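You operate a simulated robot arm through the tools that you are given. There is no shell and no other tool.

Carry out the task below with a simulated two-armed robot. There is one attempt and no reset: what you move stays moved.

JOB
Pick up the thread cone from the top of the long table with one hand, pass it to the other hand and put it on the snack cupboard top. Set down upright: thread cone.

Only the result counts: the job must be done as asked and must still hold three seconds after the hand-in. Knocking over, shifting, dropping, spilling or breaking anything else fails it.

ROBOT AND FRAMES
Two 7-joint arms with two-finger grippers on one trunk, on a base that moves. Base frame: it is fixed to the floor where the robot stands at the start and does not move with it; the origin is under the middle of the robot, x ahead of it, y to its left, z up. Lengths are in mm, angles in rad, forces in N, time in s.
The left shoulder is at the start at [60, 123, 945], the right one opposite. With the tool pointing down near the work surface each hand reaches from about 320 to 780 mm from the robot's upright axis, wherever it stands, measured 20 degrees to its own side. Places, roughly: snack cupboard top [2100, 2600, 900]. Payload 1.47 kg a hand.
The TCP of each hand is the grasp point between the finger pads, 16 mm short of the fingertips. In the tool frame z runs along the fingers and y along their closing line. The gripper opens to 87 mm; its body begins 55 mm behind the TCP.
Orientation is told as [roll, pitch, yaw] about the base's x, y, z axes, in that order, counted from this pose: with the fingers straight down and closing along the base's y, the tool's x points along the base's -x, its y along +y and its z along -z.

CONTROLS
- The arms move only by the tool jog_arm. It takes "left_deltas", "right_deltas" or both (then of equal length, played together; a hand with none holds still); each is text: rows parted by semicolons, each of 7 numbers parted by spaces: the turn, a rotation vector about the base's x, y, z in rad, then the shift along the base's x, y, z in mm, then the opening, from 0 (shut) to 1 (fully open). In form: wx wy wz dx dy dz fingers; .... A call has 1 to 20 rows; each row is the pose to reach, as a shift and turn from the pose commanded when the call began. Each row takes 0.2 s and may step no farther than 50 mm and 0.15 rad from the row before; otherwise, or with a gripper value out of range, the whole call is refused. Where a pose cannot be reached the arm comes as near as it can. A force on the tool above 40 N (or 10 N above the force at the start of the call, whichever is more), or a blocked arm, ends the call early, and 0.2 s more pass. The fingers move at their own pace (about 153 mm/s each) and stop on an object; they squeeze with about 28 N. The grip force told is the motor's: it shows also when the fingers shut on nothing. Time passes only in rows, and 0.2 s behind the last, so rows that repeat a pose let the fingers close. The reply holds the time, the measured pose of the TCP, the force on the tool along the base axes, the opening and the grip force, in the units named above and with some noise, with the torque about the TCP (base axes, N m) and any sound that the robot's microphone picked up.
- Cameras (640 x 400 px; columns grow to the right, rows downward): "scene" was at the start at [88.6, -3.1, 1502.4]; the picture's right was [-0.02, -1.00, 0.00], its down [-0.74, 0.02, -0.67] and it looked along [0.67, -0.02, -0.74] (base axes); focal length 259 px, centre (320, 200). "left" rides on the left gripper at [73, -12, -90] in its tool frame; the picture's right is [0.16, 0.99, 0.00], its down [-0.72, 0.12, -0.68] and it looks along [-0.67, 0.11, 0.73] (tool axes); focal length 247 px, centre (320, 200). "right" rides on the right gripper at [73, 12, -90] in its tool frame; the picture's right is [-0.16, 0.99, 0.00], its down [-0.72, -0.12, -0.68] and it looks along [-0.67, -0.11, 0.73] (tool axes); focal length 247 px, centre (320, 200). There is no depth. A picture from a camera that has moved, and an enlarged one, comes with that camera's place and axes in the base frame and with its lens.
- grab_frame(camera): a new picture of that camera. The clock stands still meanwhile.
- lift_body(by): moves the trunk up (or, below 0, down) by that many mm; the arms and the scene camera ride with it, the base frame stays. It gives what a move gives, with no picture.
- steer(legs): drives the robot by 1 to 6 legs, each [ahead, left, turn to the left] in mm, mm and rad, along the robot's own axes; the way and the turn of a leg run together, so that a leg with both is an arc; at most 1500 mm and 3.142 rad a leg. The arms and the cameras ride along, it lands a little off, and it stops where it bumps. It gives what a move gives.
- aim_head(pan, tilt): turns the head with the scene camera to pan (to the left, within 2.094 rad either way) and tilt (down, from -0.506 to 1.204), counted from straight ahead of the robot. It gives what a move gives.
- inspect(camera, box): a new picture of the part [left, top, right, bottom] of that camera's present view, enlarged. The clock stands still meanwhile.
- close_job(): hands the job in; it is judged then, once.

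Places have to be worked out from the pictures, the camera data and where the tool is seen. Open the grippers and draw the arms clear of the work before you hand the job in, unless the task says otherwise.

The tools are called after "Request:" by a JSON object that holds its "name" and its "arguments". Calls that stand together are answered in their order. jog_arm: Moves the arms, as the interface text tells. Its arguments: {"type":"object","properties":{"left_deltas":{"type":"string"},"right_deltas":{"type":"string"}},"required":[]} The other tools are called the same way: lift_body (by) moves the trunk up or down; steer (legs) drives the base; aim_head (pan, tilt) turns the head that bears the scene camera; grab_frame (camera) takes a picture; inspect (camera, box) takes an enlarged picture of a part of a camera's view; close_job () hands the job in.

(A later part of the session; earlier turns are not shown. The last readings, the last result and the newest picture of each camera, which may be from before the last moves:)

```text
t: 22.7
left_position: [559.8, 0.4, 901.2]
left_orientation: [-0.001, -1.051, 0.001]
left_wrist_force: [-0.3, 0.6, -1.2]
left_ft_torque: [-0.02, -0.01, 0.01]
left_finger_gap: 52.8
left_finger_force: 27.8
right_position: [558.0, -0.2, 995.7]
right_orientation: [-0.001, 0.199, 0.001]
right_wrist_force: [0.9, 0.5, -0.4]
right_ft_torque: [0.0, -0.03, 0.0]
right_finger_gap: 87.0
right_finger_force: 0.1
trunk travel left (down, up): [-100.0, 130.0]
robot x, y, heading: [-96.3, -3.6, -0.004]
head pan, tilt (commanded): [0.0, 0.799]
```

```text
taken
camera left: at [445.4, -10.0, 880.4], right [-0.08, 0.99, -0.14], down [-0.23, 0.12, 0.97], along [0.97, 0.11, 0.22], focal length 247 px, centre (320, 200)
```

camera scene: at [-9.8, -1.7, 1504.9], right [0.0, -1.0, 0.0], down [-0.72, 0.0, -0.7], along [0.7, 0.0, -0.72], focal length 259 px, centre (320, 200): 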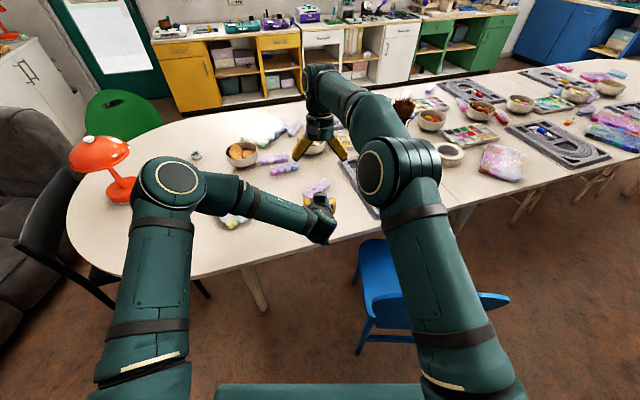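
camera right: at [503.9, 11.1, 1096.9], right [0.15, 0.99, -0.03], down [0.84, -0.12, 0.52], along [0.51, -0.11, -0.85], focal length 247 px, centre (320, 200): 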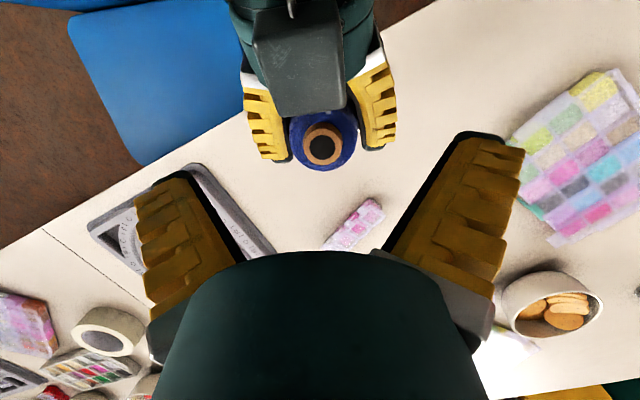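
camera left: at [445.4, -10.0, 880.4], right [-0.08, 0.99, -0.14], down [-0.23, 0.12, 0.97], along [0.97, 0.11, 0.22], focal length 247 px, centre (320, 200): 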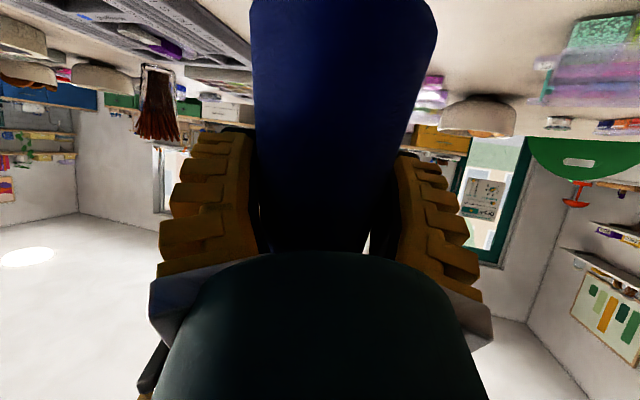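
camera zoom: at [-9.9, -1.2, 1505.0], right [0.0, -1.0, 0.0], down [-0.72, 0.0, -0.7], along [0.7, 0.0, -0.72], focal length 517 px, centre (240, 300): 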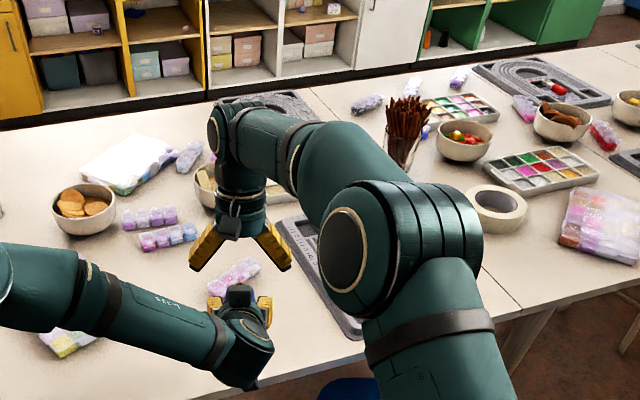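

The cone's axis lies about 8 mm nearer the robot than the left TCP, so I'll aim the right hand at x≈556, lean it a little more so its tips stay clear above the left fingers, and descend to about 113 mm on the cone.

Request:
{"name": "jog_arm", "arguments": {"right_deltas": "0 0.03 0 -1 0 -12 1; 0 0.06 0 -2 0 -24 1; 0 0.1 0 -2 0 -36 1; 0 0.1 0 -2 0 -48 1; 0 0.1 0 -2 0 -48 1"}}

Request:
{"name": "grab_frame", "arguments": {"camera": "right"}}

Request:
{"name": "inspect", "arguments": {"camera": "scene", "box": [270, 130, 400, 250]}}

Request:
{"name": "grab_frame", "arguments": {"camera": "left"}}

```text
t: 23.9
left_position: [559.7, -0.1, 899.5]
left_orientation: [-0.002, -1.052, -0.001]
left_wrist_force: [1.5, 0.5, -2.4]
left_ft_torque: [0.02, 0.01, 0.01]
left_finger_gap: 53.0
left_finger_force: 28.1
right_position: [555.5, -0.1, 947.5]
right_orientation: [-0.002, 0.301, -0.001]
right_wrist_force: [0.2, -1.2, -0.1]
right_ft_torque: [-0.02, 0.05, 0.01]
right_finger_gap: 86.8
right_finger_force: 0.0
trunk travel left (down, up): [-100.0, 130.0]
robot x, y, heading: [-101.0, -1.3, 0.004]
head pan, tilt (commanded): [0.0, 0.799]
```

```text
taken
camera right: at [512.4, 11.0, 1054.2], right [0.15, 0.99, -0.05], down [0.89, -0.12, 0.44], along [0.42, -0.11, -0.9], focal length 247 px, centre (320, 200)
```

right: 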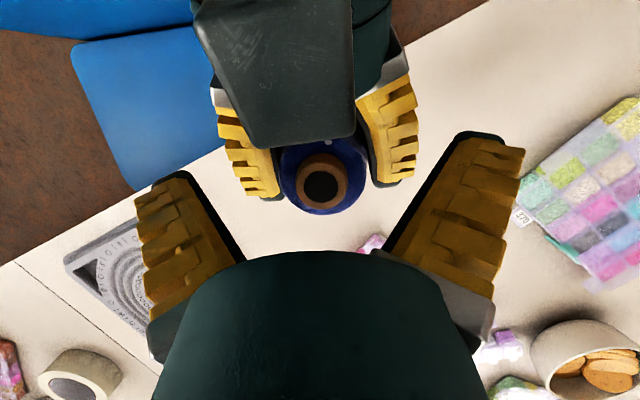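

```text
3.33 times, centred on (335, 190) of scene
camera zoom: at [-9.7, -1.2, 1504.9], right [0.0, -1.0, 0.0], down [-0.72, 0.0, -0.7], along [0.7, 0.0, -0.72], focal length 862 px, centre (270, 233)
```

zoom: 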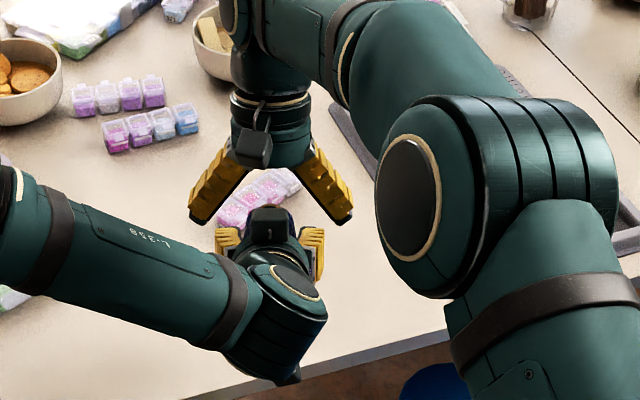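

```text
taken
camera left: at [445.5, -10.0, 880.3], right [-0.08, 0.99, -0.14], down [-0.23, 0.12, 0.97], along [0.97, 0.11, 0.22], focal length 247 px, centre (320, 200)
```

left: 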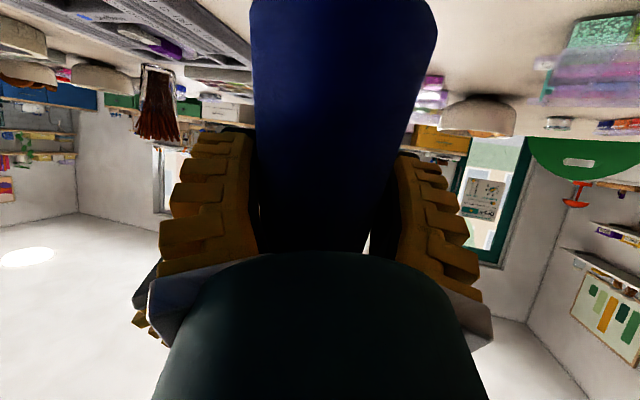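

The tube top appears almost exactly at the right TCP's projected point, and forces are near zero. I'll close the right gripper on the top of the cone while the left keeps holding.

Request:
{"name": "jog_arm", "arguments": {"right_deltas": "0 0 0 0 0 0 0; 0 0 0 0 0 0 0; 0 0 0 0 0 0 0; 0 0 0 0 0 0 0; 0 0 0 0 0 0 0"}}

Request:
{"name": "grab_frame", "arguments": {"camera": "right"}}

Request:
{"name": "grab_frame", "arguments": {"camera": "left"}}

Request:
{"name": "inspect", "arguments": {"camera": "scene", "box": [270, 130, 400, 250]}}

```text
t: 25.1
left_position: [559.2, 0.2, 900.1]
left_orientation: [-0.001, -1.049, -0.001]
left_wrist_force: [-4.6, -4.4, -7.9]
left_ft_torque: [0.06, -0.03, -0.06]
left_finger_gap: 53.1
left_finger_force: 27.8
right_position: [555.9, 0.3, 947.6]
right_orientation: [0.003, 0.297, 0.0]
right_wrist_force: [4.6, 2.9, 6.9]
right_ft_torque: [0.08, -0.19, 0.07]
right_finger_gap: 32.6
right_finger_force: 27.7
trunk travel left (down, up): [-100.0, 130.0]
robot x, y, heading: [-101.6, 2.2, 0.001]
head pan, tilt (commanded): [0.0, 0.799]
```

```text
taken
camera right: at [512.5, 11.2, 1054.9], right [0.15, 0.99, -0.05], down [0.89, -0.12, 0.44], along [0.43, -0.11, -0.9], focal length 247 px, centre (320, 200)
```

right: 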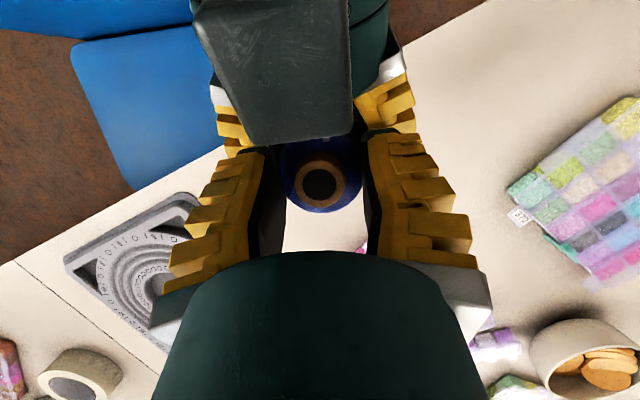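

```text
taken
camera left: at [445.0, -10.2, 879.9], right [-0.08, 0.99, -0.14], down [-0.23, 0.12, 0.97], along [0.97, 0.11, 0.22], focal length 247 px, centre (320, 200)
```

left: 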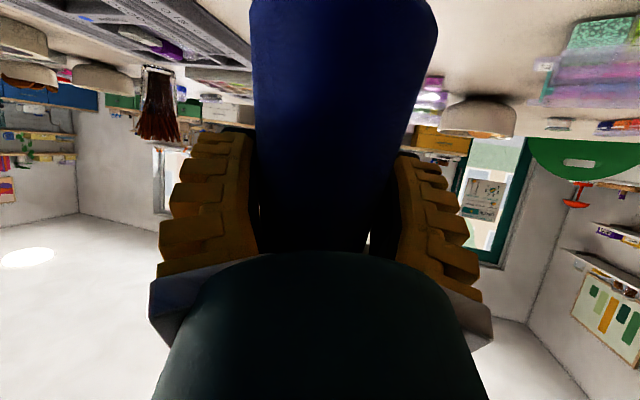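

```text
3.33 times, centred on (335, 190) of scene
camera zoom: at [-9.7, -1.2, 1504.9], right [0.0, -1.0, 0.0], down [-0.72, 0.0, -0.7], along [0.7, 0.0, -0.72], focal length 862 px, centre (270, 233)
```

zoom: 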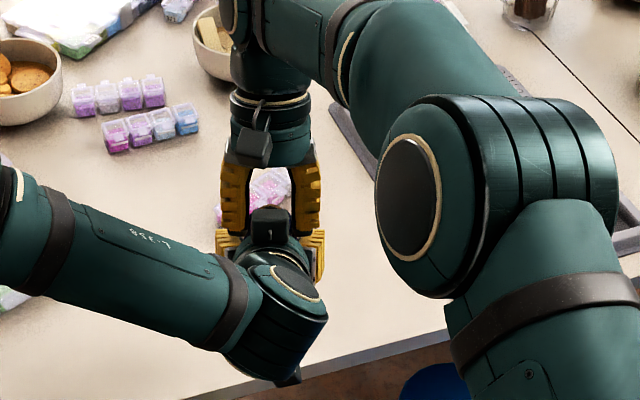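

The right gripper stopped at 32.6 mm with 28 N, narrower than I expected at that height. I'll enlarge the right camera's view to see where the pads touch before the left lets go.

Request:
{"name": "inspect", "arguments": {"camera": "right", "box": [220, 100, 420, 260]}}

Request:
{"name": "inspect", "arguments": {"camera": "scene", "box": [290, 160, 350, 220]}}

Request:
{"name": "inspect", "arguments": {"camera": "left", "box": [220, 140, 420, 280]}}

```text
2.50 times, centred on (320, 180) of right
camera zoom: at [512.5, 11.2, 1054.9], right [0.15, 0.99, -0.05], down [0.89, -0.12, 0.44], along [0.43, -0.11, -0.9], focal length 617 px, centre (320, 250)
```

zoom: 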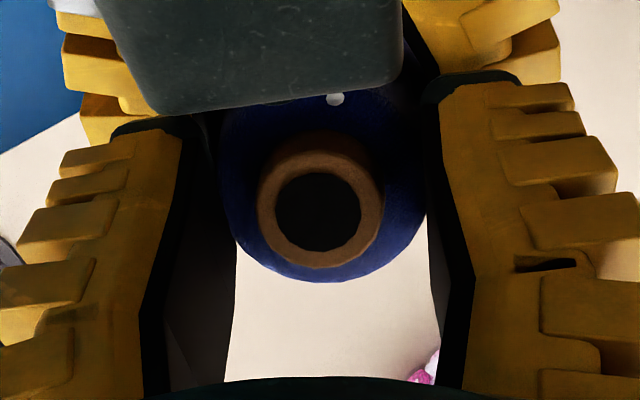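

```text
6.67 times, centred on (320, 190) of scene
camera zoom: at [-9.7, -1.2, 1504.9], right [0.0, -1.0, 0.0], down [-0.72, 0.0, -0.7], along [0.7, 0.0, -0.72], focal length 1724 px, centre (320, 267)
```

zoom: 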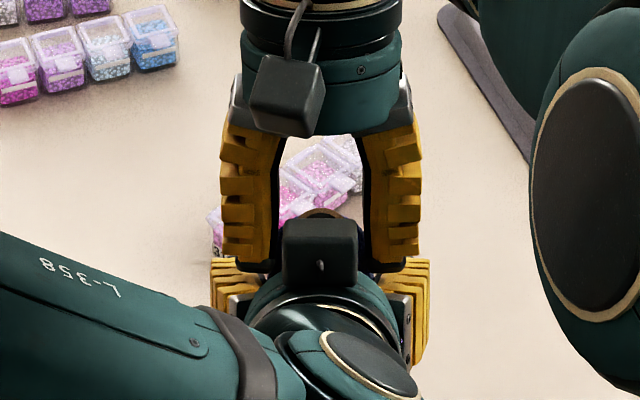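

```text
2.86 times, centred on (320, 210) of left
camera zoom: at [445.0, -10.2, 879.9], right [-0.08, 0.99, -0.14], down [-0.23, 0.12, 0.97], along [0.97, 0.11, 0.22], focal length 706 px, centre (320, 171)
```

zoom: 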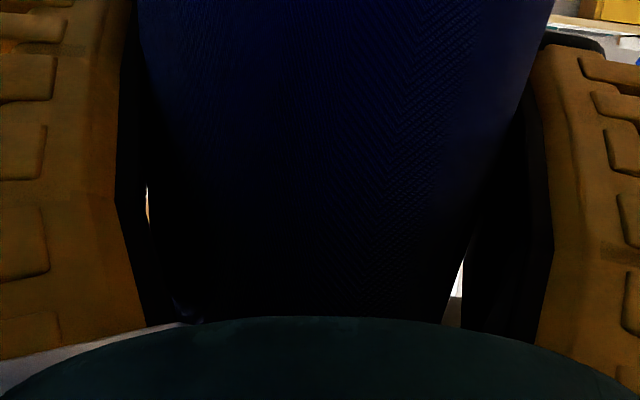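

The pads hold the blue thread near its top, and the reaction forces are modest (about 8 N). To be safe against slipping, I'll make the release just above the table: drive forward 58 mm with both hands holding, so the cone is over its old spot, then lower the trunk.

Request:
{"name": "steer", "arguments": {"legs": [[58, 0, 0]]}}

```text
t: 26.1
left_position: [617.3, -0.1, 898.2]
left_orientation: [-0.001, -1.046, -0.002]
left_wrist_force: [-5.9, -5.4, -13.6]
left_ft_torque: [0.11, -0.23, -0.06]
left_finger_gap: 53.4
left_finger_force: 28.6
right_position: [614.4, 0.7, 948.5]
right_orientation: [0.001, 0.3, -0.001]
right_wrist_force: [6.5, 6.2, 11.6]
right_ft_torque: [0.15, -0.09, 0.09]
right_finger_gap: 33.5
right_finger_force: 28.3
trunk travel left (down, up): [-100.0, 130.0]
robot x, y, heading: [-45.2, 1.1, 0.001]
head pan, tilt (commanded): [0.0, 0.799]
```

The cone is over its old spot, still held by both hands. I'll lower the trunk by 80 mm, leaving about 15 mm of clearance to the table.

Request:
{"name": "lift_body", "arguments": {"by": -80}}

Request:
{"name": "grab_frame", "arguments": {"camera": "left"}}

Request:
{"name": "grab_frame", "arguments": {"camera": "right"}}

Request:
{"name": "grab_frame", "arguments": {"camera": "scene"}}

```text
t: 27.3
left_position: [615.6, -0.6, 820.4]
left_orientation: [-0.002, -1.049, 0.002]
left_wrist_force: [-4.1, -1.7, -3.0]
left_ft_torque: [0.03, -0.01, -0.03]
left_finger_gap: 53.5
left_finger_force: 28.2
right_position: [613.0, -0.5, 869.4]
right_orientation: [0.001, 0.298, 0.0]
right_wrist_force: [4.1, 1.5, 1.3]
right_ft_torque: [0.0, -0.19, 0.04]
right_finger_gap: 31.0
right_finger_force: 27.9
trunk travel left (down, up): [-20.0, 210.0]
robot x, y, heading: [-38.3, 1.0, -0.003]
head pan, tilt (commanded): [0.0, 0.799]
```

```text
taken
camera left: at [502.5, -10.4, 800.2], right [-0.08, 0.99, -0.14], down [-0.23, 0.12, 0.97], along [0.97, 0.11, 0.22], focal length 247 px, centre (320, 200)
```

left: 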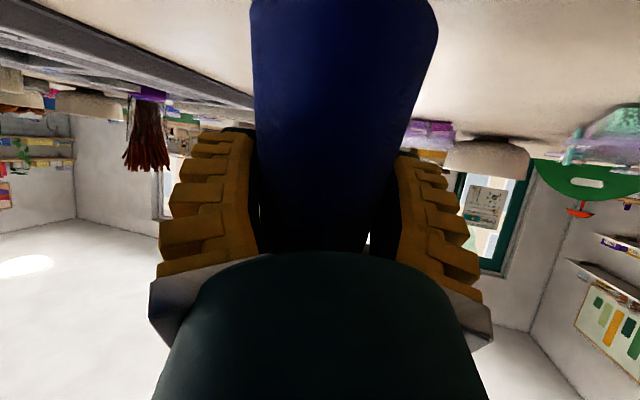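

```text
taken
camera right: at [570.1, 11.0, 975.4], right [0.15, 0.99, -0.05], down [0.89, -0.12, 0.44], along [0.43, -0.11, -0.9], focal length 247 px, centre (320, 200)
```

right: 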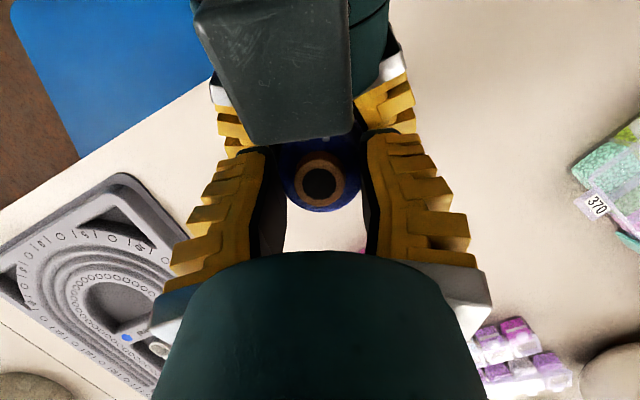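

```text
taken
camera scene: at [47.8, -1.2, 1425.1], right [0.0, -1.0, 0.0], down [-0.72, 0.0, -0.7], along [0.7, 0.0, -0.72], focal length 259 px, centre (320, 200)
```

scene: 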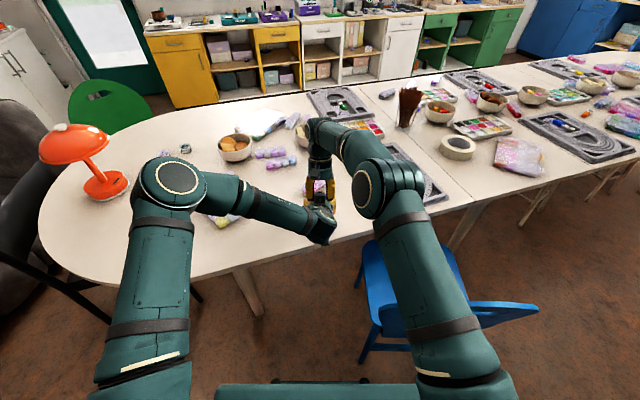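

The right pads have crept up slightly on the narrow top, so I'd rather have both hands grip lower. I'll lower the cone until it just stands on the table, then re-grip.

Request:
{"name": "lift_body", "arguments": {"by": -14}}

Request:
{"name": "inspect", "arguments": {"camera": "left", "box": [220, 0, 460, 150]}}

```text
t: 27.9
left_position: [616.3, 0.4, 805.3]
left_orientation: [-0.002, -1.049, 0.001]
left_wrist_force: [-3.4, -0.5, -3.2]
left_ft_torque: [-0.02, -0.11, -0.03]
left_finger_gap: 53.3
left_finger_force: 28.1
right_position: [613.5, -0.6, 855.2]
right_orientation: [0.002, 0.298, -0.001]
right_wrist_force: [4.7, 1.1, 5.0]
right_ft_torque: [0.05, -0.09, 0.02]
right_finger_gap: 31.1
right_finger_force: 27.9
trunk travel left (down, up): [-6.0, 224.0]
robot x, y, heading: [-44.5, 0.8, 0.001]
head pan, tilt (commanded): [0.0, 0.799]
```

```text
2.67 times, centred on (340, 75) of left
camera zoom: at [502.6, -10.3, 786.0], right [-0.08, 0.99, -0.14], down [-0.23, 0.12, 0.97], along [0.97, 0.11, 0.22], focal length 659 px, centre (267, 533)
```

zoom: 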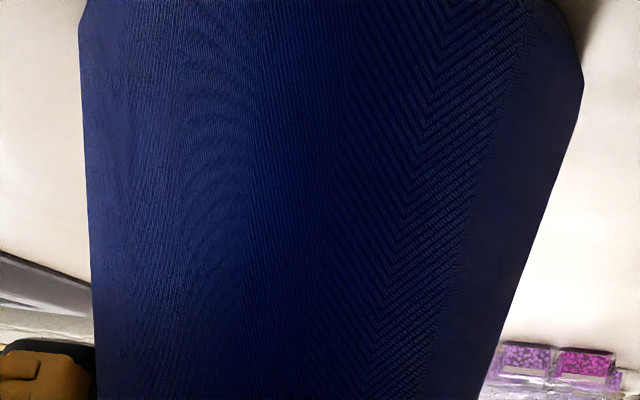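

The cone is about a millimetre above or on the table. I'll open the right gripper and raise it clear, with the left still holding.

Request:
{"name": "jog_arm", "arguments": {"right_deltas": "0 0 0 0 0 0 1; 0 0 0 0 0 0 1; 0 0 0 0 0 10 1; 0 0 0 0 0 25 1; 0 0 0 0 0 45 1; 0 0 0 0 0 70 1; 0 0 0 0 0 95 1; 0 0 0 0 0 95 1"}}

Request:
{"name": "grab_frame", "arguments": {"camera": "right"}}

```text
t: 29.7
left_position: [616.5, 0.4, 805.2]
left_orientation: [-0.002, -1.048, 0.001]
left_wrist_force: [-0.1, 0.1, 0.1]
left_ft_torque: [-0.04, 0.01, 0.01]
left_finger_gap: 53.1
left_finger_force: 28.3
right_position: [613.6, 0.5, 949.5]
right_orientation: [0.002, 0.3, -0.002]
right_wrist_force: [1.2, 0.1, 0.5]
right_ft_torque: [0.0, -0.02, 0.02]
right_finger_gap: 86.9
right_finger_force: 0.1
trunk travel left (down, up): [-6.0, 224.0]
robot x, y, heading: [-41.6, -1.2, 0.001]
head pan, tilt (commanded): [0.0, 0.799]
```

```text
taken
camera right: at [569.9, 11.3, 1056.1], right [0.15, 0.99, -0.05], down [0.89, -0.12, 0.44], along [0.43, -0.11, -0.9], focal length 247 px, centre (320, 200)
```

right: 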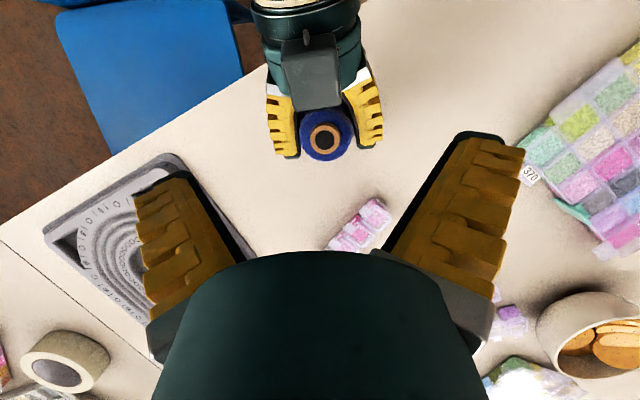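

With no weight on the left hand the cone is standing on the table. I'll open the left fingers, lower them 16 mm and draw back 5 mm, then grip again lower on the cone.

Request:
{"name": "jog_arm", "arguments": {"left_deltas": "0 0 0 0 0 0 1; 0 0 0 0 0 0 1; 0 0 0 -3 0 -5 1; 0 0 0 -5 0 -10 1; 0 0 0 -5 0 -16 1; 0 0 0 -5 0 -16 1"}}

Request:
{"name": "grab_frame", "arguments": {"camera": "left"}}

Request:
{"name": "grab_frame", "arguments": {"camera": "right"}}

```text
t: 31.1
left_position: [610.2, -0.3, 789.1]
left_orientation: [-0.002, -1.05, 0.003]
left_wrist_force: [0.0, -0.2, -1.1]
left_ft_torque: [0.0, 0.02, -0.03]
left_finger_gap: 87.0
left_finger_force: 0.0
right_position: [614.1, 0.8, 949.3]
right_orientation: [0.0, 0.298, 0.001]
right_wrist_force: [-0.2, 1.1, 0.4]
right_ft_torque: [0.0, 0.02, 0.04]
right_finger_gap: 87.2
right_finger_force: 0.1
trunk travel left (down, up): [-6.0, 224.0]
robot x, y, heading: [-39.3, 1.6, -0.003]
head pan, tilt (commanded): [0.0, 0.799]
```

```text
taken
camera left: at [497.7, -10.8, 769.9], right [-0.08, 0.99, -0.14], down [-0.23, 0.12, 0.97], along [0.97, 0.11, 0.22], focal length 247 px, centre (320, 200)
```

left: 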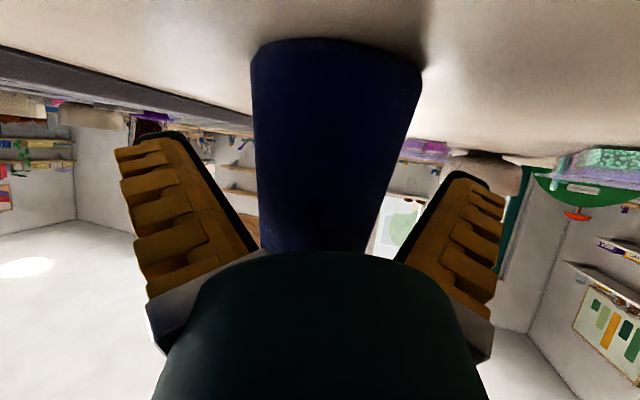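

```text
taken
camera right: at [569.9, 11.3, 1055.7], right [0.15, 0.99, -0.05], down [0.89, -0.12, 0.44], along [0.43, -0.11, -0.9], focal length 247 px, centre (320, 200)
```

right: 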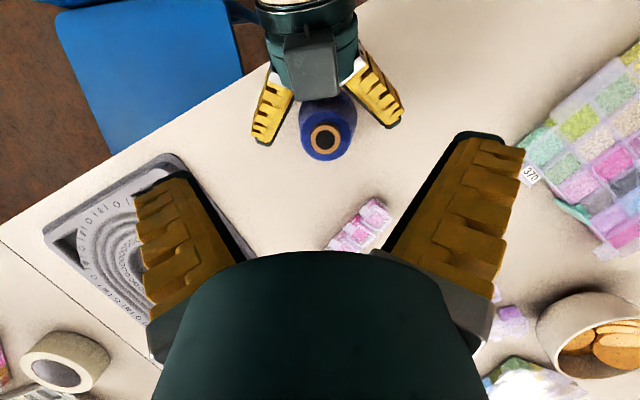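

The cone stands upright with its axis near x≈611, y≈-1, right at the left TCP. Closing the left gripper, then lifting 60 mm.

Request:
{"name": "jog_arm", "arguments": {"left_deltas": "0 0 0 0 0 0 0; 0 0 0 0 0 0 0; 0 0 0 0 0 0 0; 0 0 0 0 0 0 0; 0 0 0 0 0 5 0; 0 0 0 0 0 12 0; 0 0 0 0 0 24 0; 0 0 0 0 0 36 0; 0 0 0 0 0 48 0; 0 0 0 0 0 60 0; 0 0 0 0 0 60 0"}}

Request:
{"name": "grab_frame", "arguments": {"camera": "left"}}

Request:
{"name": "grab_frame", "arguments": {"camera": "right"}}

```text
t: 33.5
left_position: [613.1, -0.1, 849.5]
left_orientation: [-0.001, -1.049, 0.0]
left_wrist_force: [0.0, 0.0, -1.6]
left_ft_torque: [-0.03, -0.01, -0.01]
left_finger_gap: 54.3
left_finger_force: 27.6
right_position: [611.3, 1.2, 949.7]
right_orientation: [0.002, 0.297, -0.002]
right_wrist_force: [-0.8, 0.1, 0.3]
right_ft_torque: [-0.01, -0.01, 0.0]
right_finger_gap: 87.4
right_finger_force: 0.0
trunk travel left (down, up): [-6.0, 224.0]
robot x, y, heading: [-40.0, 2.5, -0.001]
head pan, tilt (commanded): [0.0, 0.799]
```

```text
taken
camera left: at [498.5, -10.9, 830.1], right [-0.08, 0.99, -0.14], down [-0.23, 0.12, 0.97], along [0.97, 0.11, 0.22], focal length 247 px, centre (320, 200)
```

left: 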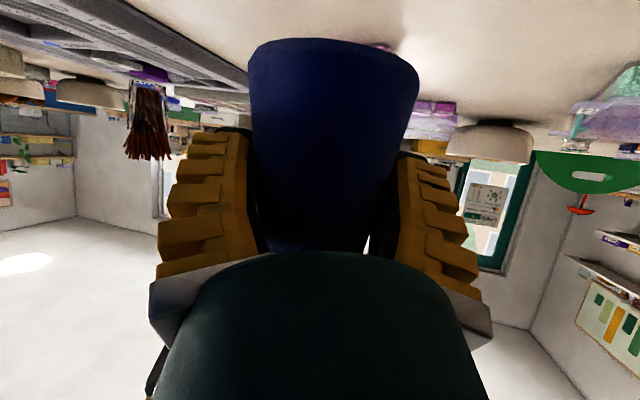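

```text
taken
camera right: at [570.1, 11.3, 1055.6], right [0.15, 0.99, -0.05], down [0.89, -0.12, 0.44], along [0.43, -0.11, -0.9], focal length 247 px, centre (320, 200)
```

right: 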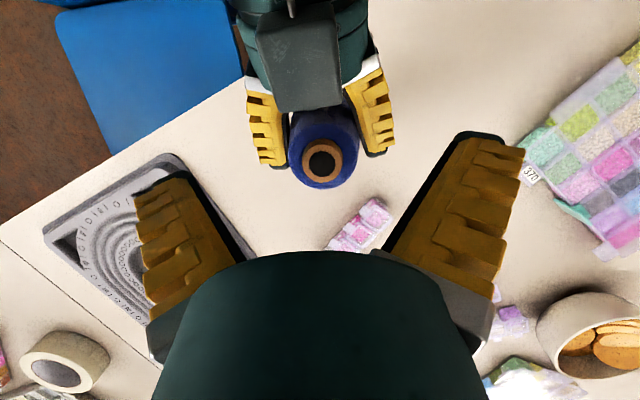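

The cone lifted again; I want to check whether it is still upright in the grip, so I'll enlarge both hand views.

Request:
{"name": "inspect", "arguments": {"camera": "left", "box": [200, 20, 460, 260]}}

Request:
{"name": "inspect", "arguments": {"camera": "right", "box": [220, 60, 420, 200]}}

Request:
{"name": "inspect", "arguments": {"camera": "scene", "box": [280, 140, 370, 240]}}

```text
1.67 times, centred on (330, 140) of left
camera zoom: at [498.5, -10.9, 830.1], right [-0.08, 0.99, -0.14], down [-0.23, 0.12, 0.97], along [0.97, 0.11, 0.22], focal length 412 px, centre (303, 300)
```

zoom: 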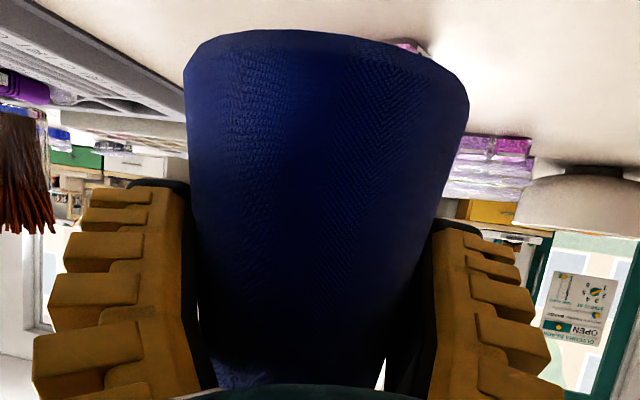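

```text
2.86 times, centred on (320, 130) of right
camera zoom: at [570.1, 11.3, 1055.6], right [0.15, 0.99, -0.05], down [0.89, -0.12, 0.44], along [0.43, -0.11, -0.9], focal length 706 px, centre (320, 400)
```

zoom: 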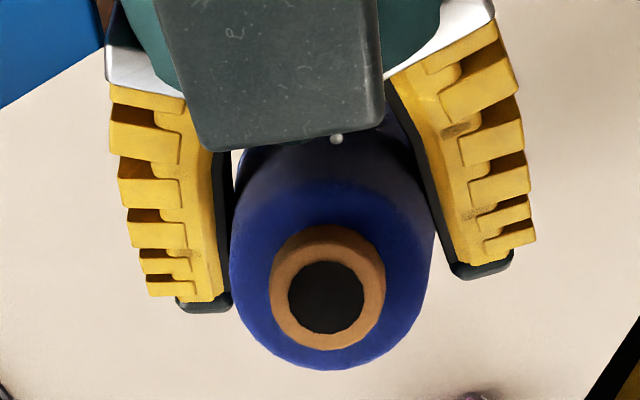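

```text
4.00 times, centred on (325, 190) of scene
camera zoom: at [48.1, -1.2, 1410.9], right [0.0, -1.0, 0.0], down [-0.72, 0.0, -0.7], along [0.7, 0.0, -0.72], focal length 1034 px, centre (300, 240)
```

zoom: 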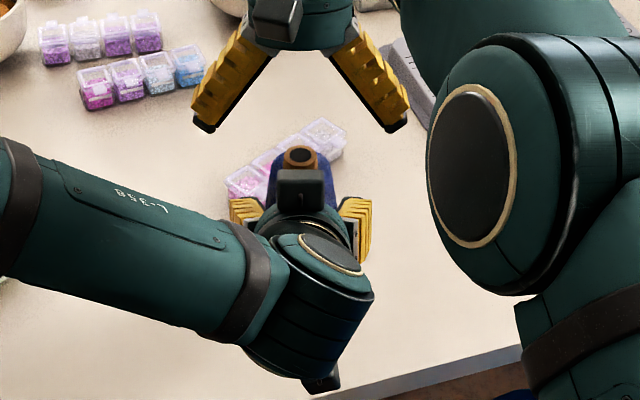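

The cone still hangs essentially upright with its axis at the left TCP. I'll lower the right hand so its TCP is about 43 mm above the left TCP, which puts its pads well down on the thread.

Request:
{"name": "jog_arm", "arguments": {"right_deltas": "0 0 0 -1 -1 -14 1; 0 0 0 -1 -1 -28 1; 0 0 0 -1 -1 -42 1; 0 0 0 -1 -1 -50 1; 0 0 0 -1 -1 -56 1; 0 0 0 -1 -1 -56 1"}}

Request:
{"name": "inspect", "arguments": {"camera": "right", "box": [120, 60, 520, 310]}}

Request:
{"name": "inspect", "arguments": {"camera": "scene", "box": [280, 140, 370, 240]}}

```text
t: 34.9
left_position: [612.5, -0.3, 848.8]
left_orientation: [-0.002, -1.05, 0.0]
left_wrist_force: [0.9, 1.3, -1.7]
left_ft_torque: [0.0, 0.04, 0.06]
left_finger_gap: 54.4
left_finger_force: 28.4
right_position: [613.1, -1.1, 893.3]
right_orientation: [0.002, 0.298, 0.001]
right_wrist_force: [0.7, -0.5, -0.2]
right_ft_torque: [-0.01, -0.01, -0.02]
right_finger_gap: 86.9
right_finger_force: 0.0
trunk travel left (down, up): [-6.0, 224.0]
robot x, y, heading: [-40.0, 2.5, -0.003]
head pan, tilt (commanded): [0.0, 0.799]
```

```text
1.60 times, centred on (320, 185) of right
camera zoom: at [569.4, 10.0, 1000.0], right [0.15, 0.99, -0.05], down [0.89, -0.12, 0.44], along [0.43, -0.11, -0.9], focal length 395 px, centre (320, 224)
```

zoom: 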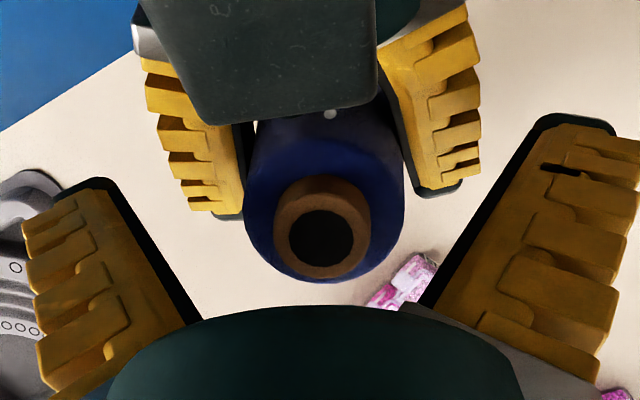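

```text
4.00 times, centred on (325, 190) of scene
camera zoom: at [48.0, -1.2, 1410.9], right [0.0, -1.0, 0.0], down [-0.72, 0.0, -0.7], along [0.7, 0.0, -0.72], focal length 1034 px, centre (300, 240)
```

zoom: 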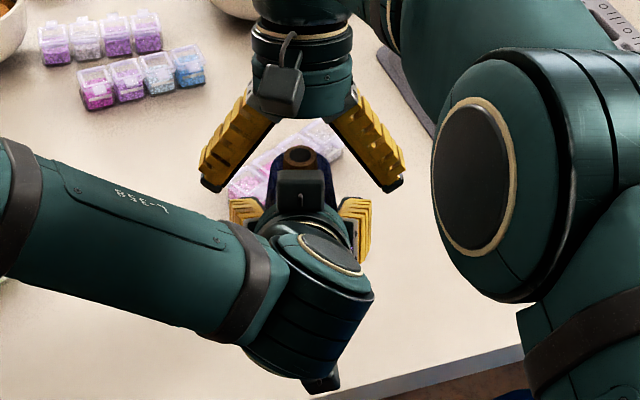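

The cone's axis is centred between the right fingers (x≈612, y≈-1). Closing the right gripper now.

Request:
{"name": "jog_arm", "arguments": {"right_deltas": "0 0 0 0 0 0 0; 0 0 0 0 0 0 0; 0 0 0 0 0 0 0; 0 0 0 0 0 0 0; 0 0 0 0 0 0 0"}}

Request:
{"name": "inspect", "arguments": {"camera": "right", "box": [120, 60, 520, 310]}}

Request:
{"name": "grab_frame", "arguments": {"camera": "left"}}

```text
t: 36.1
left_position: [611.6, -1.2, 849.7]
left_orientation: [-0.001, -1.048, -0.002]
left_wrist_force: [-2.7, -5.3, -8.9]
left_ft_torque: [0.16, -0.1, -0.12]
left_finger_gap: 54.1
left_finger_force: 27.4
right_position: [614.1, -1.4, 894.2]
right_orientation: [0.002, 0.299, 0.001]
right_wrist_force: [2.9, 5.5, 6.7]
right_ft_torque: [0.03, -0.1, 0.09]
right_finger_gap: 39.1
right_finger_force: 28.2
trunk travel left (down, up): [-6.0, 224.0]
robot x, y, heading: [-43.6, -3.1, -0.007]
head pan, tilt (commanded): [0.0, 0.799]
```

```text
1.60 times, centred on (320, 185) of right
camera zoom: at [569.4, 10.3, 1000.5], right [0.15, 0.99, -0.04], down [0.89, -0.12, 0.44], along [0.43, -0.11, -0.9], focal length 395 px, centre (320, 224)
```

zoom: 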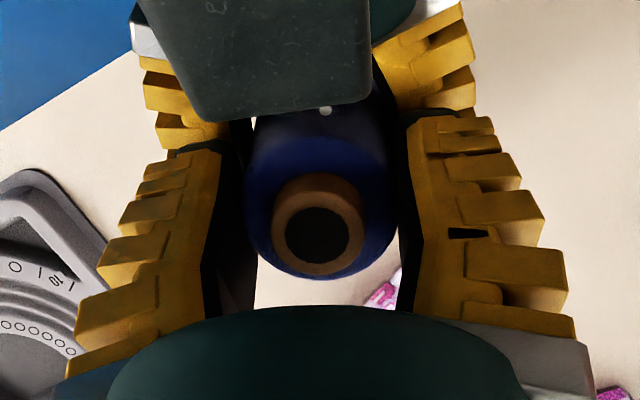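

```text
taken
camera left: at [498.0, -11.1, 829.5], right [-0.08, 0.99, -0.14], down [-0.23, 0.12, 0.97], along [0.97, 0.11, 0.22], focal length 247 px, centre (320, 200)
```

left: 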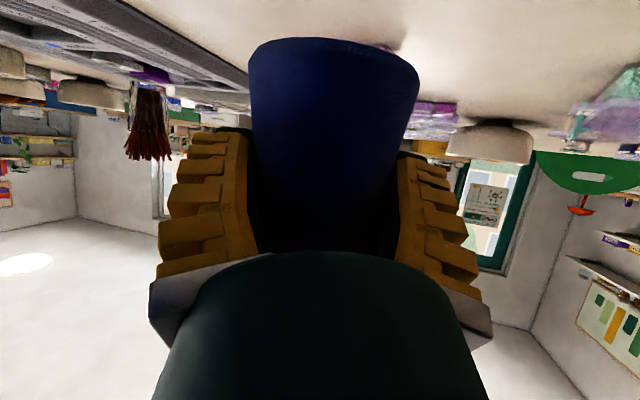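

Right grip is at 39 mm with 28 N, solidly on the thread. I'll lower both hands together so the cone hovers about 5 mm above the table before the left lets go.

Request:
{"name": "jog_arm", "arguments": {"left_deltas": "0 0 0 0 0 -6 0; 0 0 0 0 0 -12 0; 0 0 0 0 0 -18 0; 0 0 0 0 0 -24 0; 0 0 0 0 0 -30 0; 0 0 0 0 0 -36 0; 0 0 0 0 0 -42 0; 0 0 0 0 0 -48 0; 0 0 0 0 0 -54 0; 0 0 0 0 0 -54 0", "right_deltas": "0 0 0 0 0 -6 0; 0 0 0 0 0 -12 0; 0 0 0 0 0 -18 0; 0 0 0 0 0 -24 0; 0 0 0 0 0 -30 0; 0 0 0 0 0 -36 0; 0 0 0 0 0 -42 0; 0 0 0 0 0 -48 0; 0 0 0 0 0 -54 0; 0 0 0 0 0 -54 0"}}

Request:
{"name": "grab_frame", "arguments": {"camera": "left"}}

Request:
{"name": "grab_frame", "arguments": {"camera": "scene"}}

```text
t: 38.3
left_position: [611.6, -0.5, 794.6]
left_orientation: [-0.001, -1.046, 0.0]
left_wrist_force: [-2.2, -15.1, -15.2]
left_ft_torque: [0.3, -0.02, -0.12]
left_finger_gap: 54.0
left_finger_force: 28.1
right_position: [612.9, -0.3, 840.1]
right_orientation: [0.002, 0.298, 0.001]
right_wrist_force: [2.2, 15.4, 13.0]
right_ft_torque: [0.39, -0.05, 0.14]
right_finger_gap: 40.7
right_finger_force: 27.8
trunk travel left (down, up): [-6.0, 224.0]
robot x, y, heading: [-44.4, -2.0, 0.001]
head pan, tilt (commanded): [0.0, 0.799]
```

```text
taken
camera left: at [497.5, -10.6, 776.2], right [-0.08, 0.99, -0.14], down [-0.23, 0.12, 0.97], along [0.97, 0.11, 0.22], focal length 247 px, centre (320, 200)
```

left: 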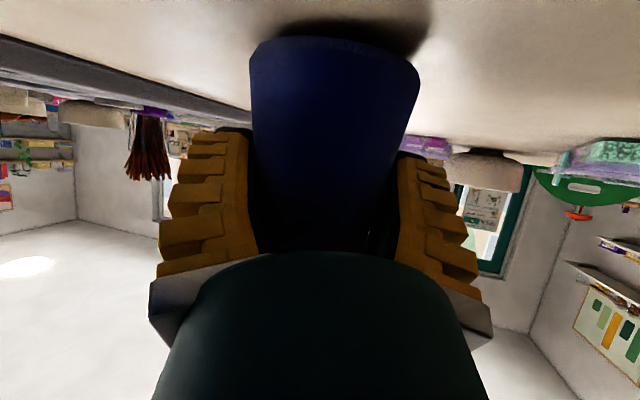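

```text
taken
camera scene: at [48.0, -1.2, 1410.9], right [0.0, -1.0, 0.0], down [-0.72, 0.0, -0.7], along [0.7, 0.0, -0.72], focal length 259 px, centre (320, 200)
```

scene: 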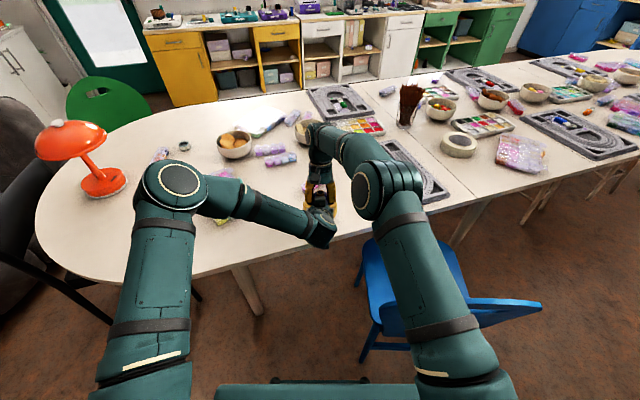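

Both hands hold it about 5 mm above the table, but they press against each other by about 15 N. I'll ease the left hand slightly to relax that before releasing.

Request:
{"name": "jog_arm", "arguments": {"left_deltas": "0 0 0 0 -1 -1 0; 0 0 0 0 -1 -1 0"}}

```text
t: 38.9
left_position: [612.6, -1.8, 794.2]
left_orientation: [-0.002, -1.049, 0.001]
left_wrist_force: [-7.3, -12.6, -9.6]
left_ft_torque: [0.17, 0.09, -0.18]
left_finger_gap: 54.2
left_finger_force: 28.2
right_position: [611.7, -1.1, 839.1]
right_orientation: [0.003, 0.299, 0.001]
right_wrist_force: [7.1, 12.1, 7.3]
right_ft_torque: [0.38, -0.31, 0.18]
right_finger_gap: 40.4
right_finger_force: 27.8
trunk travel left (down, up): [-6.0, 224.0]
robot x, y, heading: [-42.1, 2.0, -0.004]
head pan, tilt (commanded): [0.0, 0.799]
```

That reduced it. One more small easing step in the same directions.

Request:
{"name": "jog_arm", "arguments": {"left_deltas": "0 0 0 -0.5 -1 -0.6 0; 0 0 0 -1 -2 -1 0; 0 0 0 -1 -2 -1 0"}}

```text
t: 39.7
left_position: [610.7, -1.1, 793.0]
left_orientation: [0.002, -1.051, 0.0]
left_wrist_force: [-3.0, -4.4, -1.3]
left_ft_torque: [-0.02, 0.05, 0.03]
left_finger_gap: 54.2
left_finger_force: 28.1
right_position: [612.7, -3.6, 837.6]
right_orientation: [-0.001, 0.3, 0.001]
right_wrist_force: [4.2, 4.5, -0.2]
right_ft_torque: [0.27, -0.17, -0.02]
right_finger_gap: 38.8
right_finger_force: 28.3
trunk travel left (down, up): [-6.0, 224.0]
robot x, y, heading: [-42.4, 0.5, 0.001]
head pan, tilt (commanded): [0.0, 0.799]
```

Internal forces are now only a few newtons. I'll open the left gripper while the right holds the cone.

Request:
{"name": "jog_arm", "arguments": {"left_deltas": "0 0 0 0 0 0 1; 0 0 0 0 0 0 1; 0 0 0 0 0 0 1; 0 0 0 0 0 0 1"}}

Request:
{"name": "grab_frame", "arguments": {"camera": "left"}}

Request:
{"name": "inspect", "arguments": {"camera": "right", "box": [120, 60, 520, 310]}}

```text
t: 40.7
left_position: [610.5, -2.9, 794.3]
left_orientation: [-0.003, -1.05, 0.001]
left_wrist_force: [0.2, 0.2, 0.6]
left_ft_torque: [-0.02, -0.01, 0.03]
left_finger_gap: 86.9
left_finger_force: 0.0
right_position: [612.2, -1.2, 839.5]
right_orientation: [0.003, 0.299, 0.001]
right_wrist_force: [0.3, 0.2, -0.2]
right_ft_torque: [-0.04, 0.02, -0.02]
right_finger_gap: 37.8
right_finger_force: 28.3
trunk travel left (down, up): [-6.0, 224.0]
robot x, y, heading: [-43.7, 2.0, 0.004]
head pan, tilt (commanded): [0.0, 0.799]
```

```text
taken
camera left: at [496.8, -13.2, 774.0], right [-0.08, 0.99, -0.14], down [-0.23, 0.12, 0.97], along [0.97, 0.11, 0.22], focal length 247 px, centre (320, 200)
```

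left: 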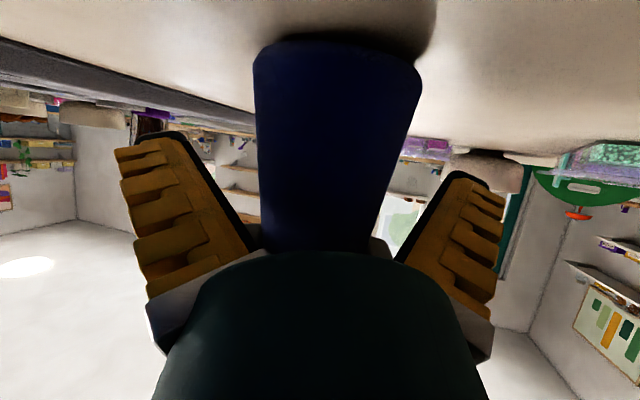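

```text
1.60 times, centred on (320, 185) of right
camera zoom: at [569.0, 9.7, 946.0], right [0.15, 0.99, -0.05], down [0.89, -0.12, 0.44], along [0.43, -0.11, -0.9], focal length 395 px, centre (320, 224)
```

zoom: 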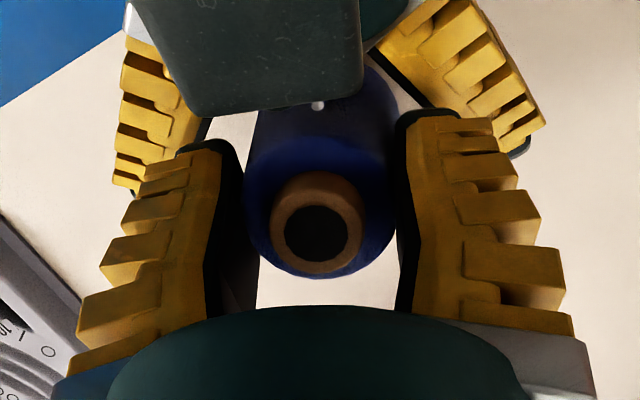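

The right hand now holds the cone alone, upright near the table. I'll draw the left hand straight back out of the way.

Request:
{"name": "jog_arm", "arguments": {"left_deltas": "0 0 0 -10 0 0 1; 0 0 0 -25 0 0 1; 0 0 0 -45 0 0 1; 0 0 0 -70 0 0 1; 0 0 0 -95 0 0 1; 0 0 0 -120 0 0 1; 0 0 0 -140 0 0 1"}}

Request:
{"name": "grab_frame", "arguments": {"camera": "left"}}

Request:
{"name": "grab_frame", "arguments": {"camera": "scene"}}

```text
t: 42.3
left_position: [470.9, -1.6, 793.9]
left_orientation: [-0.001, -1.048, 0.002]
left_wrist_force: [0.1, 0.9, 1.2]
left_ft_torque: [0.0, 0.01, -0.03]
left_finger_gap: 87.0
left_finger_force: 0.1
right_position: [613.7, -1.0, 840.6]
right_orientation: [0.001, 0.298, 0.0]
right_wrist_force: [-0.1, -0.5, 0.4]
right_ft_torque: [0.01, 0.0, 0.03]
right_finger_gap: 37.6
right_finger_force: 27.5
trunk travel left (down, up): [-6.0, 224.0]
robot x, y, heading: [-44.2, 0.5, 0.004]
head pan, tilt (commanded): [0.0, 0.799]
```

```text
taken
camera left: at [356.7, -13.0, 774.2], right [-0.08, 0.99, -0.14], down [-0.23, 0.12, 0.97], along [0.97, 0.11, 0.22], focal length 247 px, centre (320, 200)
```

left: 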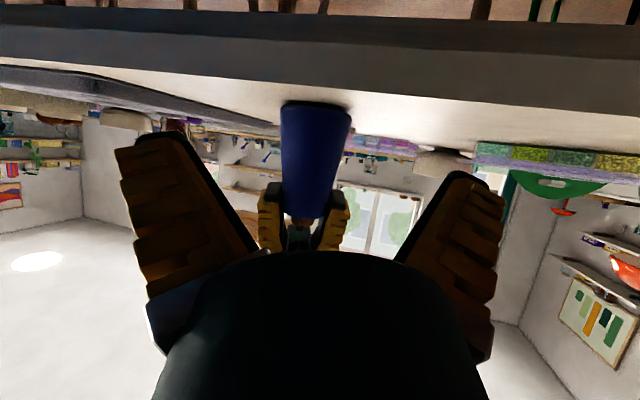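

```text
taken
camera scene: at [48.0, -1.2, 1410.9], right [0.0, -1.0, 0.0], down [-0.72, 0.0, -0.7], along [0.7, 0.0, -0.72], focal length 259 px, centre (320, 200)
```

scene: 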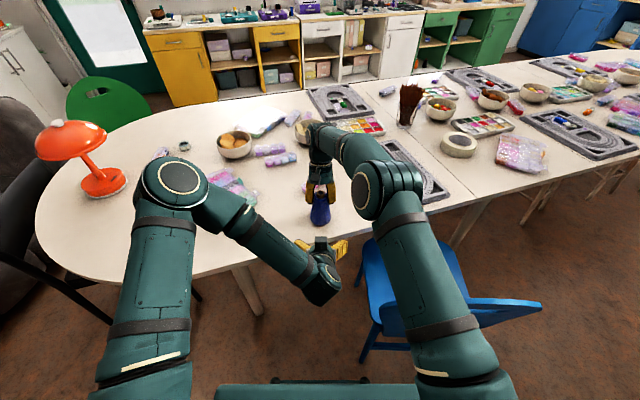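

The left camera now sees the cone in the right grip. I'll enlarge it to judge how it sits.

Request:
{"name": "inspect", "arguments": {"camera": "left", "box": [240, 80, 400, 260]}}

Request:
{"name": "jog_arm", "arguments": {"right_deltas": "0 0 0 0 0 3 0; 0 0 0 0 0 8 0; 0 0 0 0 0 16 0; 0 0 0 0 0 25 0; 0 0 0 0 0 25 0"}}

Request:
{"name": "inspect", "arguments": {"camera": "left", "box": [240, 80, 400, 260]}}

```text
2.22 times, centred on (320, 170) of left
camera zoom: at [356.7, -13.0, 774.2], right [-0.08, 0.99, -0.14], down [-0.23, 0.12, 0.97], along [0.97, 0.11, 0.22], focal length 549 px, centre (320, 267)
```

zoom: 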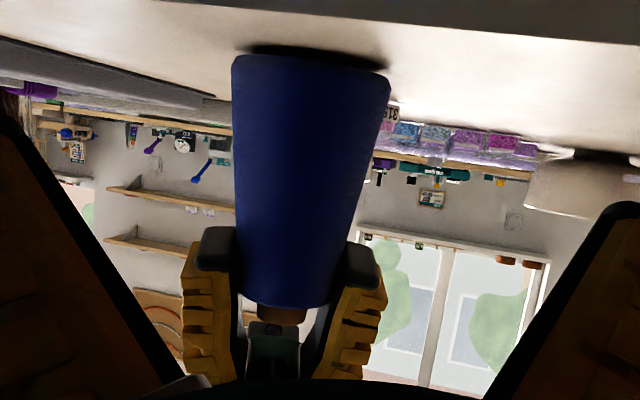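

```text
t: 43.5
left_position: [471.2, -2.9, 793.2]
left_orientation: [-0.002, -1.049, -0.001]
left_wrist_force: [0.7, 0.0, -0.5]
left_ft_torque: [-0.01, 0.01, 0.01]
left_finger_gap: 87.1
left_finger_force: 0.1
right_position: [613.3, -1.2, 864.7]
right_orientation: [0.001, 0.296, -0.001]
right_wrist_force: [-0.2, 0.4, 0.5]
right_ft_torque: [-0.02, -0.02, -0.01]
right_finger_gap: 37.4
right_finger_force: 28.3
trunk travel left (down, up): [-6.0, 224.0]
robot x, y, heading: [-42.3, -0.8, -0.0]
head pan, tilt (commanded): [0.0, 0.799]
```

```text
2.22 times, centred on (320, 170) of left
camera zoom: at [357.1, -12.9, 774.1], right [-0.08, 0.99, -0.14], down [-0.23, 0.12, 0.97], along [0.97, 0.11, 0.22], focal length 549 px, centre (320, 267)
```

zoom: 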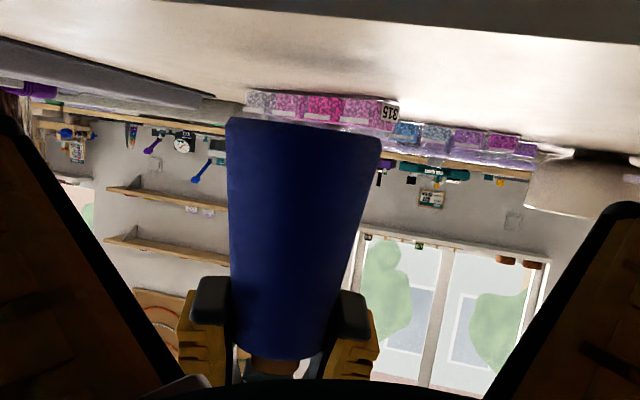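

The cone came up with the right hand, upright to within about a degree. I'll raise it higher and bring it back toward the robot, and also bring the left hand up and out of the way.

Request:
{"name": "jog_arm", "arguments": {"right_deltas": "0 0 0 0 0 20 0; 0 0 0 0 0 45 0; 0 0 0 0 0 75 0; 0 0 0 -10 -10 105 0; 0 0 0 -25 -25 130 0; 0 0 0 -45 -45 140 0; 0 0 0 -65 -70 140 0; 0 0 0 -85 -95 140 0; 0 0 0 -100 -120 140 0; 0 0 0 -110 -150 140 0; 0 0 0 -110 -150 140 0", "left_deltas": "0 0.0 0 -10 10 10 1; 0 0.1 0 -20 25 25 1; 0 0.2 0 -30 45 45 1; 0 0.3 0 -35 70 70 1; 0 0.4 0 -40 95 95 1; 0 0.5 0 -40 120 120 1; 0 0.6 0 -40 145 145 1; 0 0.7 0 -40 170 170 1; 0 0.8 0 -40 190 195 1; 0 0.92 0 -40 210 215 1; 0 1.05 0 -40 220 230 1"}}

Request:
{"name": "grab_frame", "arguments": {"camera": "scene"}}

Request:
{"name": "grab_frame", "arguments": {"camera": "right"}}

```text
t: 45.9
left_position: [431.4, 217.8, 1023.7]
left_orientation: [-0.003, 0.003, 0.0]
left_wrist_force: [-0.1, -0.6, -0.4]
left_ft_torque: [0.0, 0.03, -0.02]
left_finger_gap: 86.9
left_finger_force: 0.0
right_position: [502.4, -151.0, 1004.2]
right_orientation: [0.002, 0.299, 0.0]
right_wrist_force: [0.1, -0.5, -2.9]
right_ft_torque: [0.02, 0.03, -0.02]
right_finger_gap: 37.6
right_finger_force: 27.9
trunk travel left (down, up): [-6.0, 224.0]
robot x, y, heading: [-41.0, -0.3, -0.002]
head pan, tilt (commanded): [0.0, 0.799]
```

```text
taken
camera scene: at [48.6, -0.9, 1410.8], right [0.0, -1.0, 0.0], down [-0.72, 0.0, -0.7], along [0.7, 0.0, -0.72], focal length 259 px, centre (320, 200)
```

scene: 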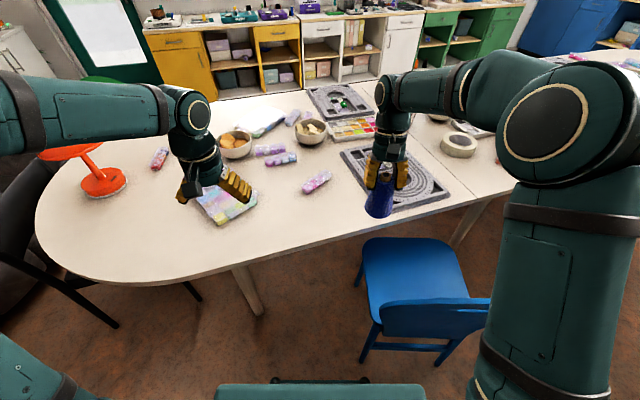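

```text
taken
camera right: at [459.4, -139.7, 1110.6], right [0.15, 0.99, -0.05], down [0.89, -0.12, 0.44], along [0.43, -0.11, -0.9], focal length 247 px, centre (320, 200)
```

right: 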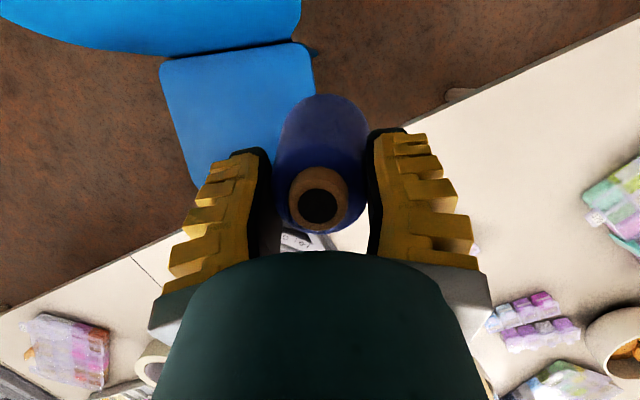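

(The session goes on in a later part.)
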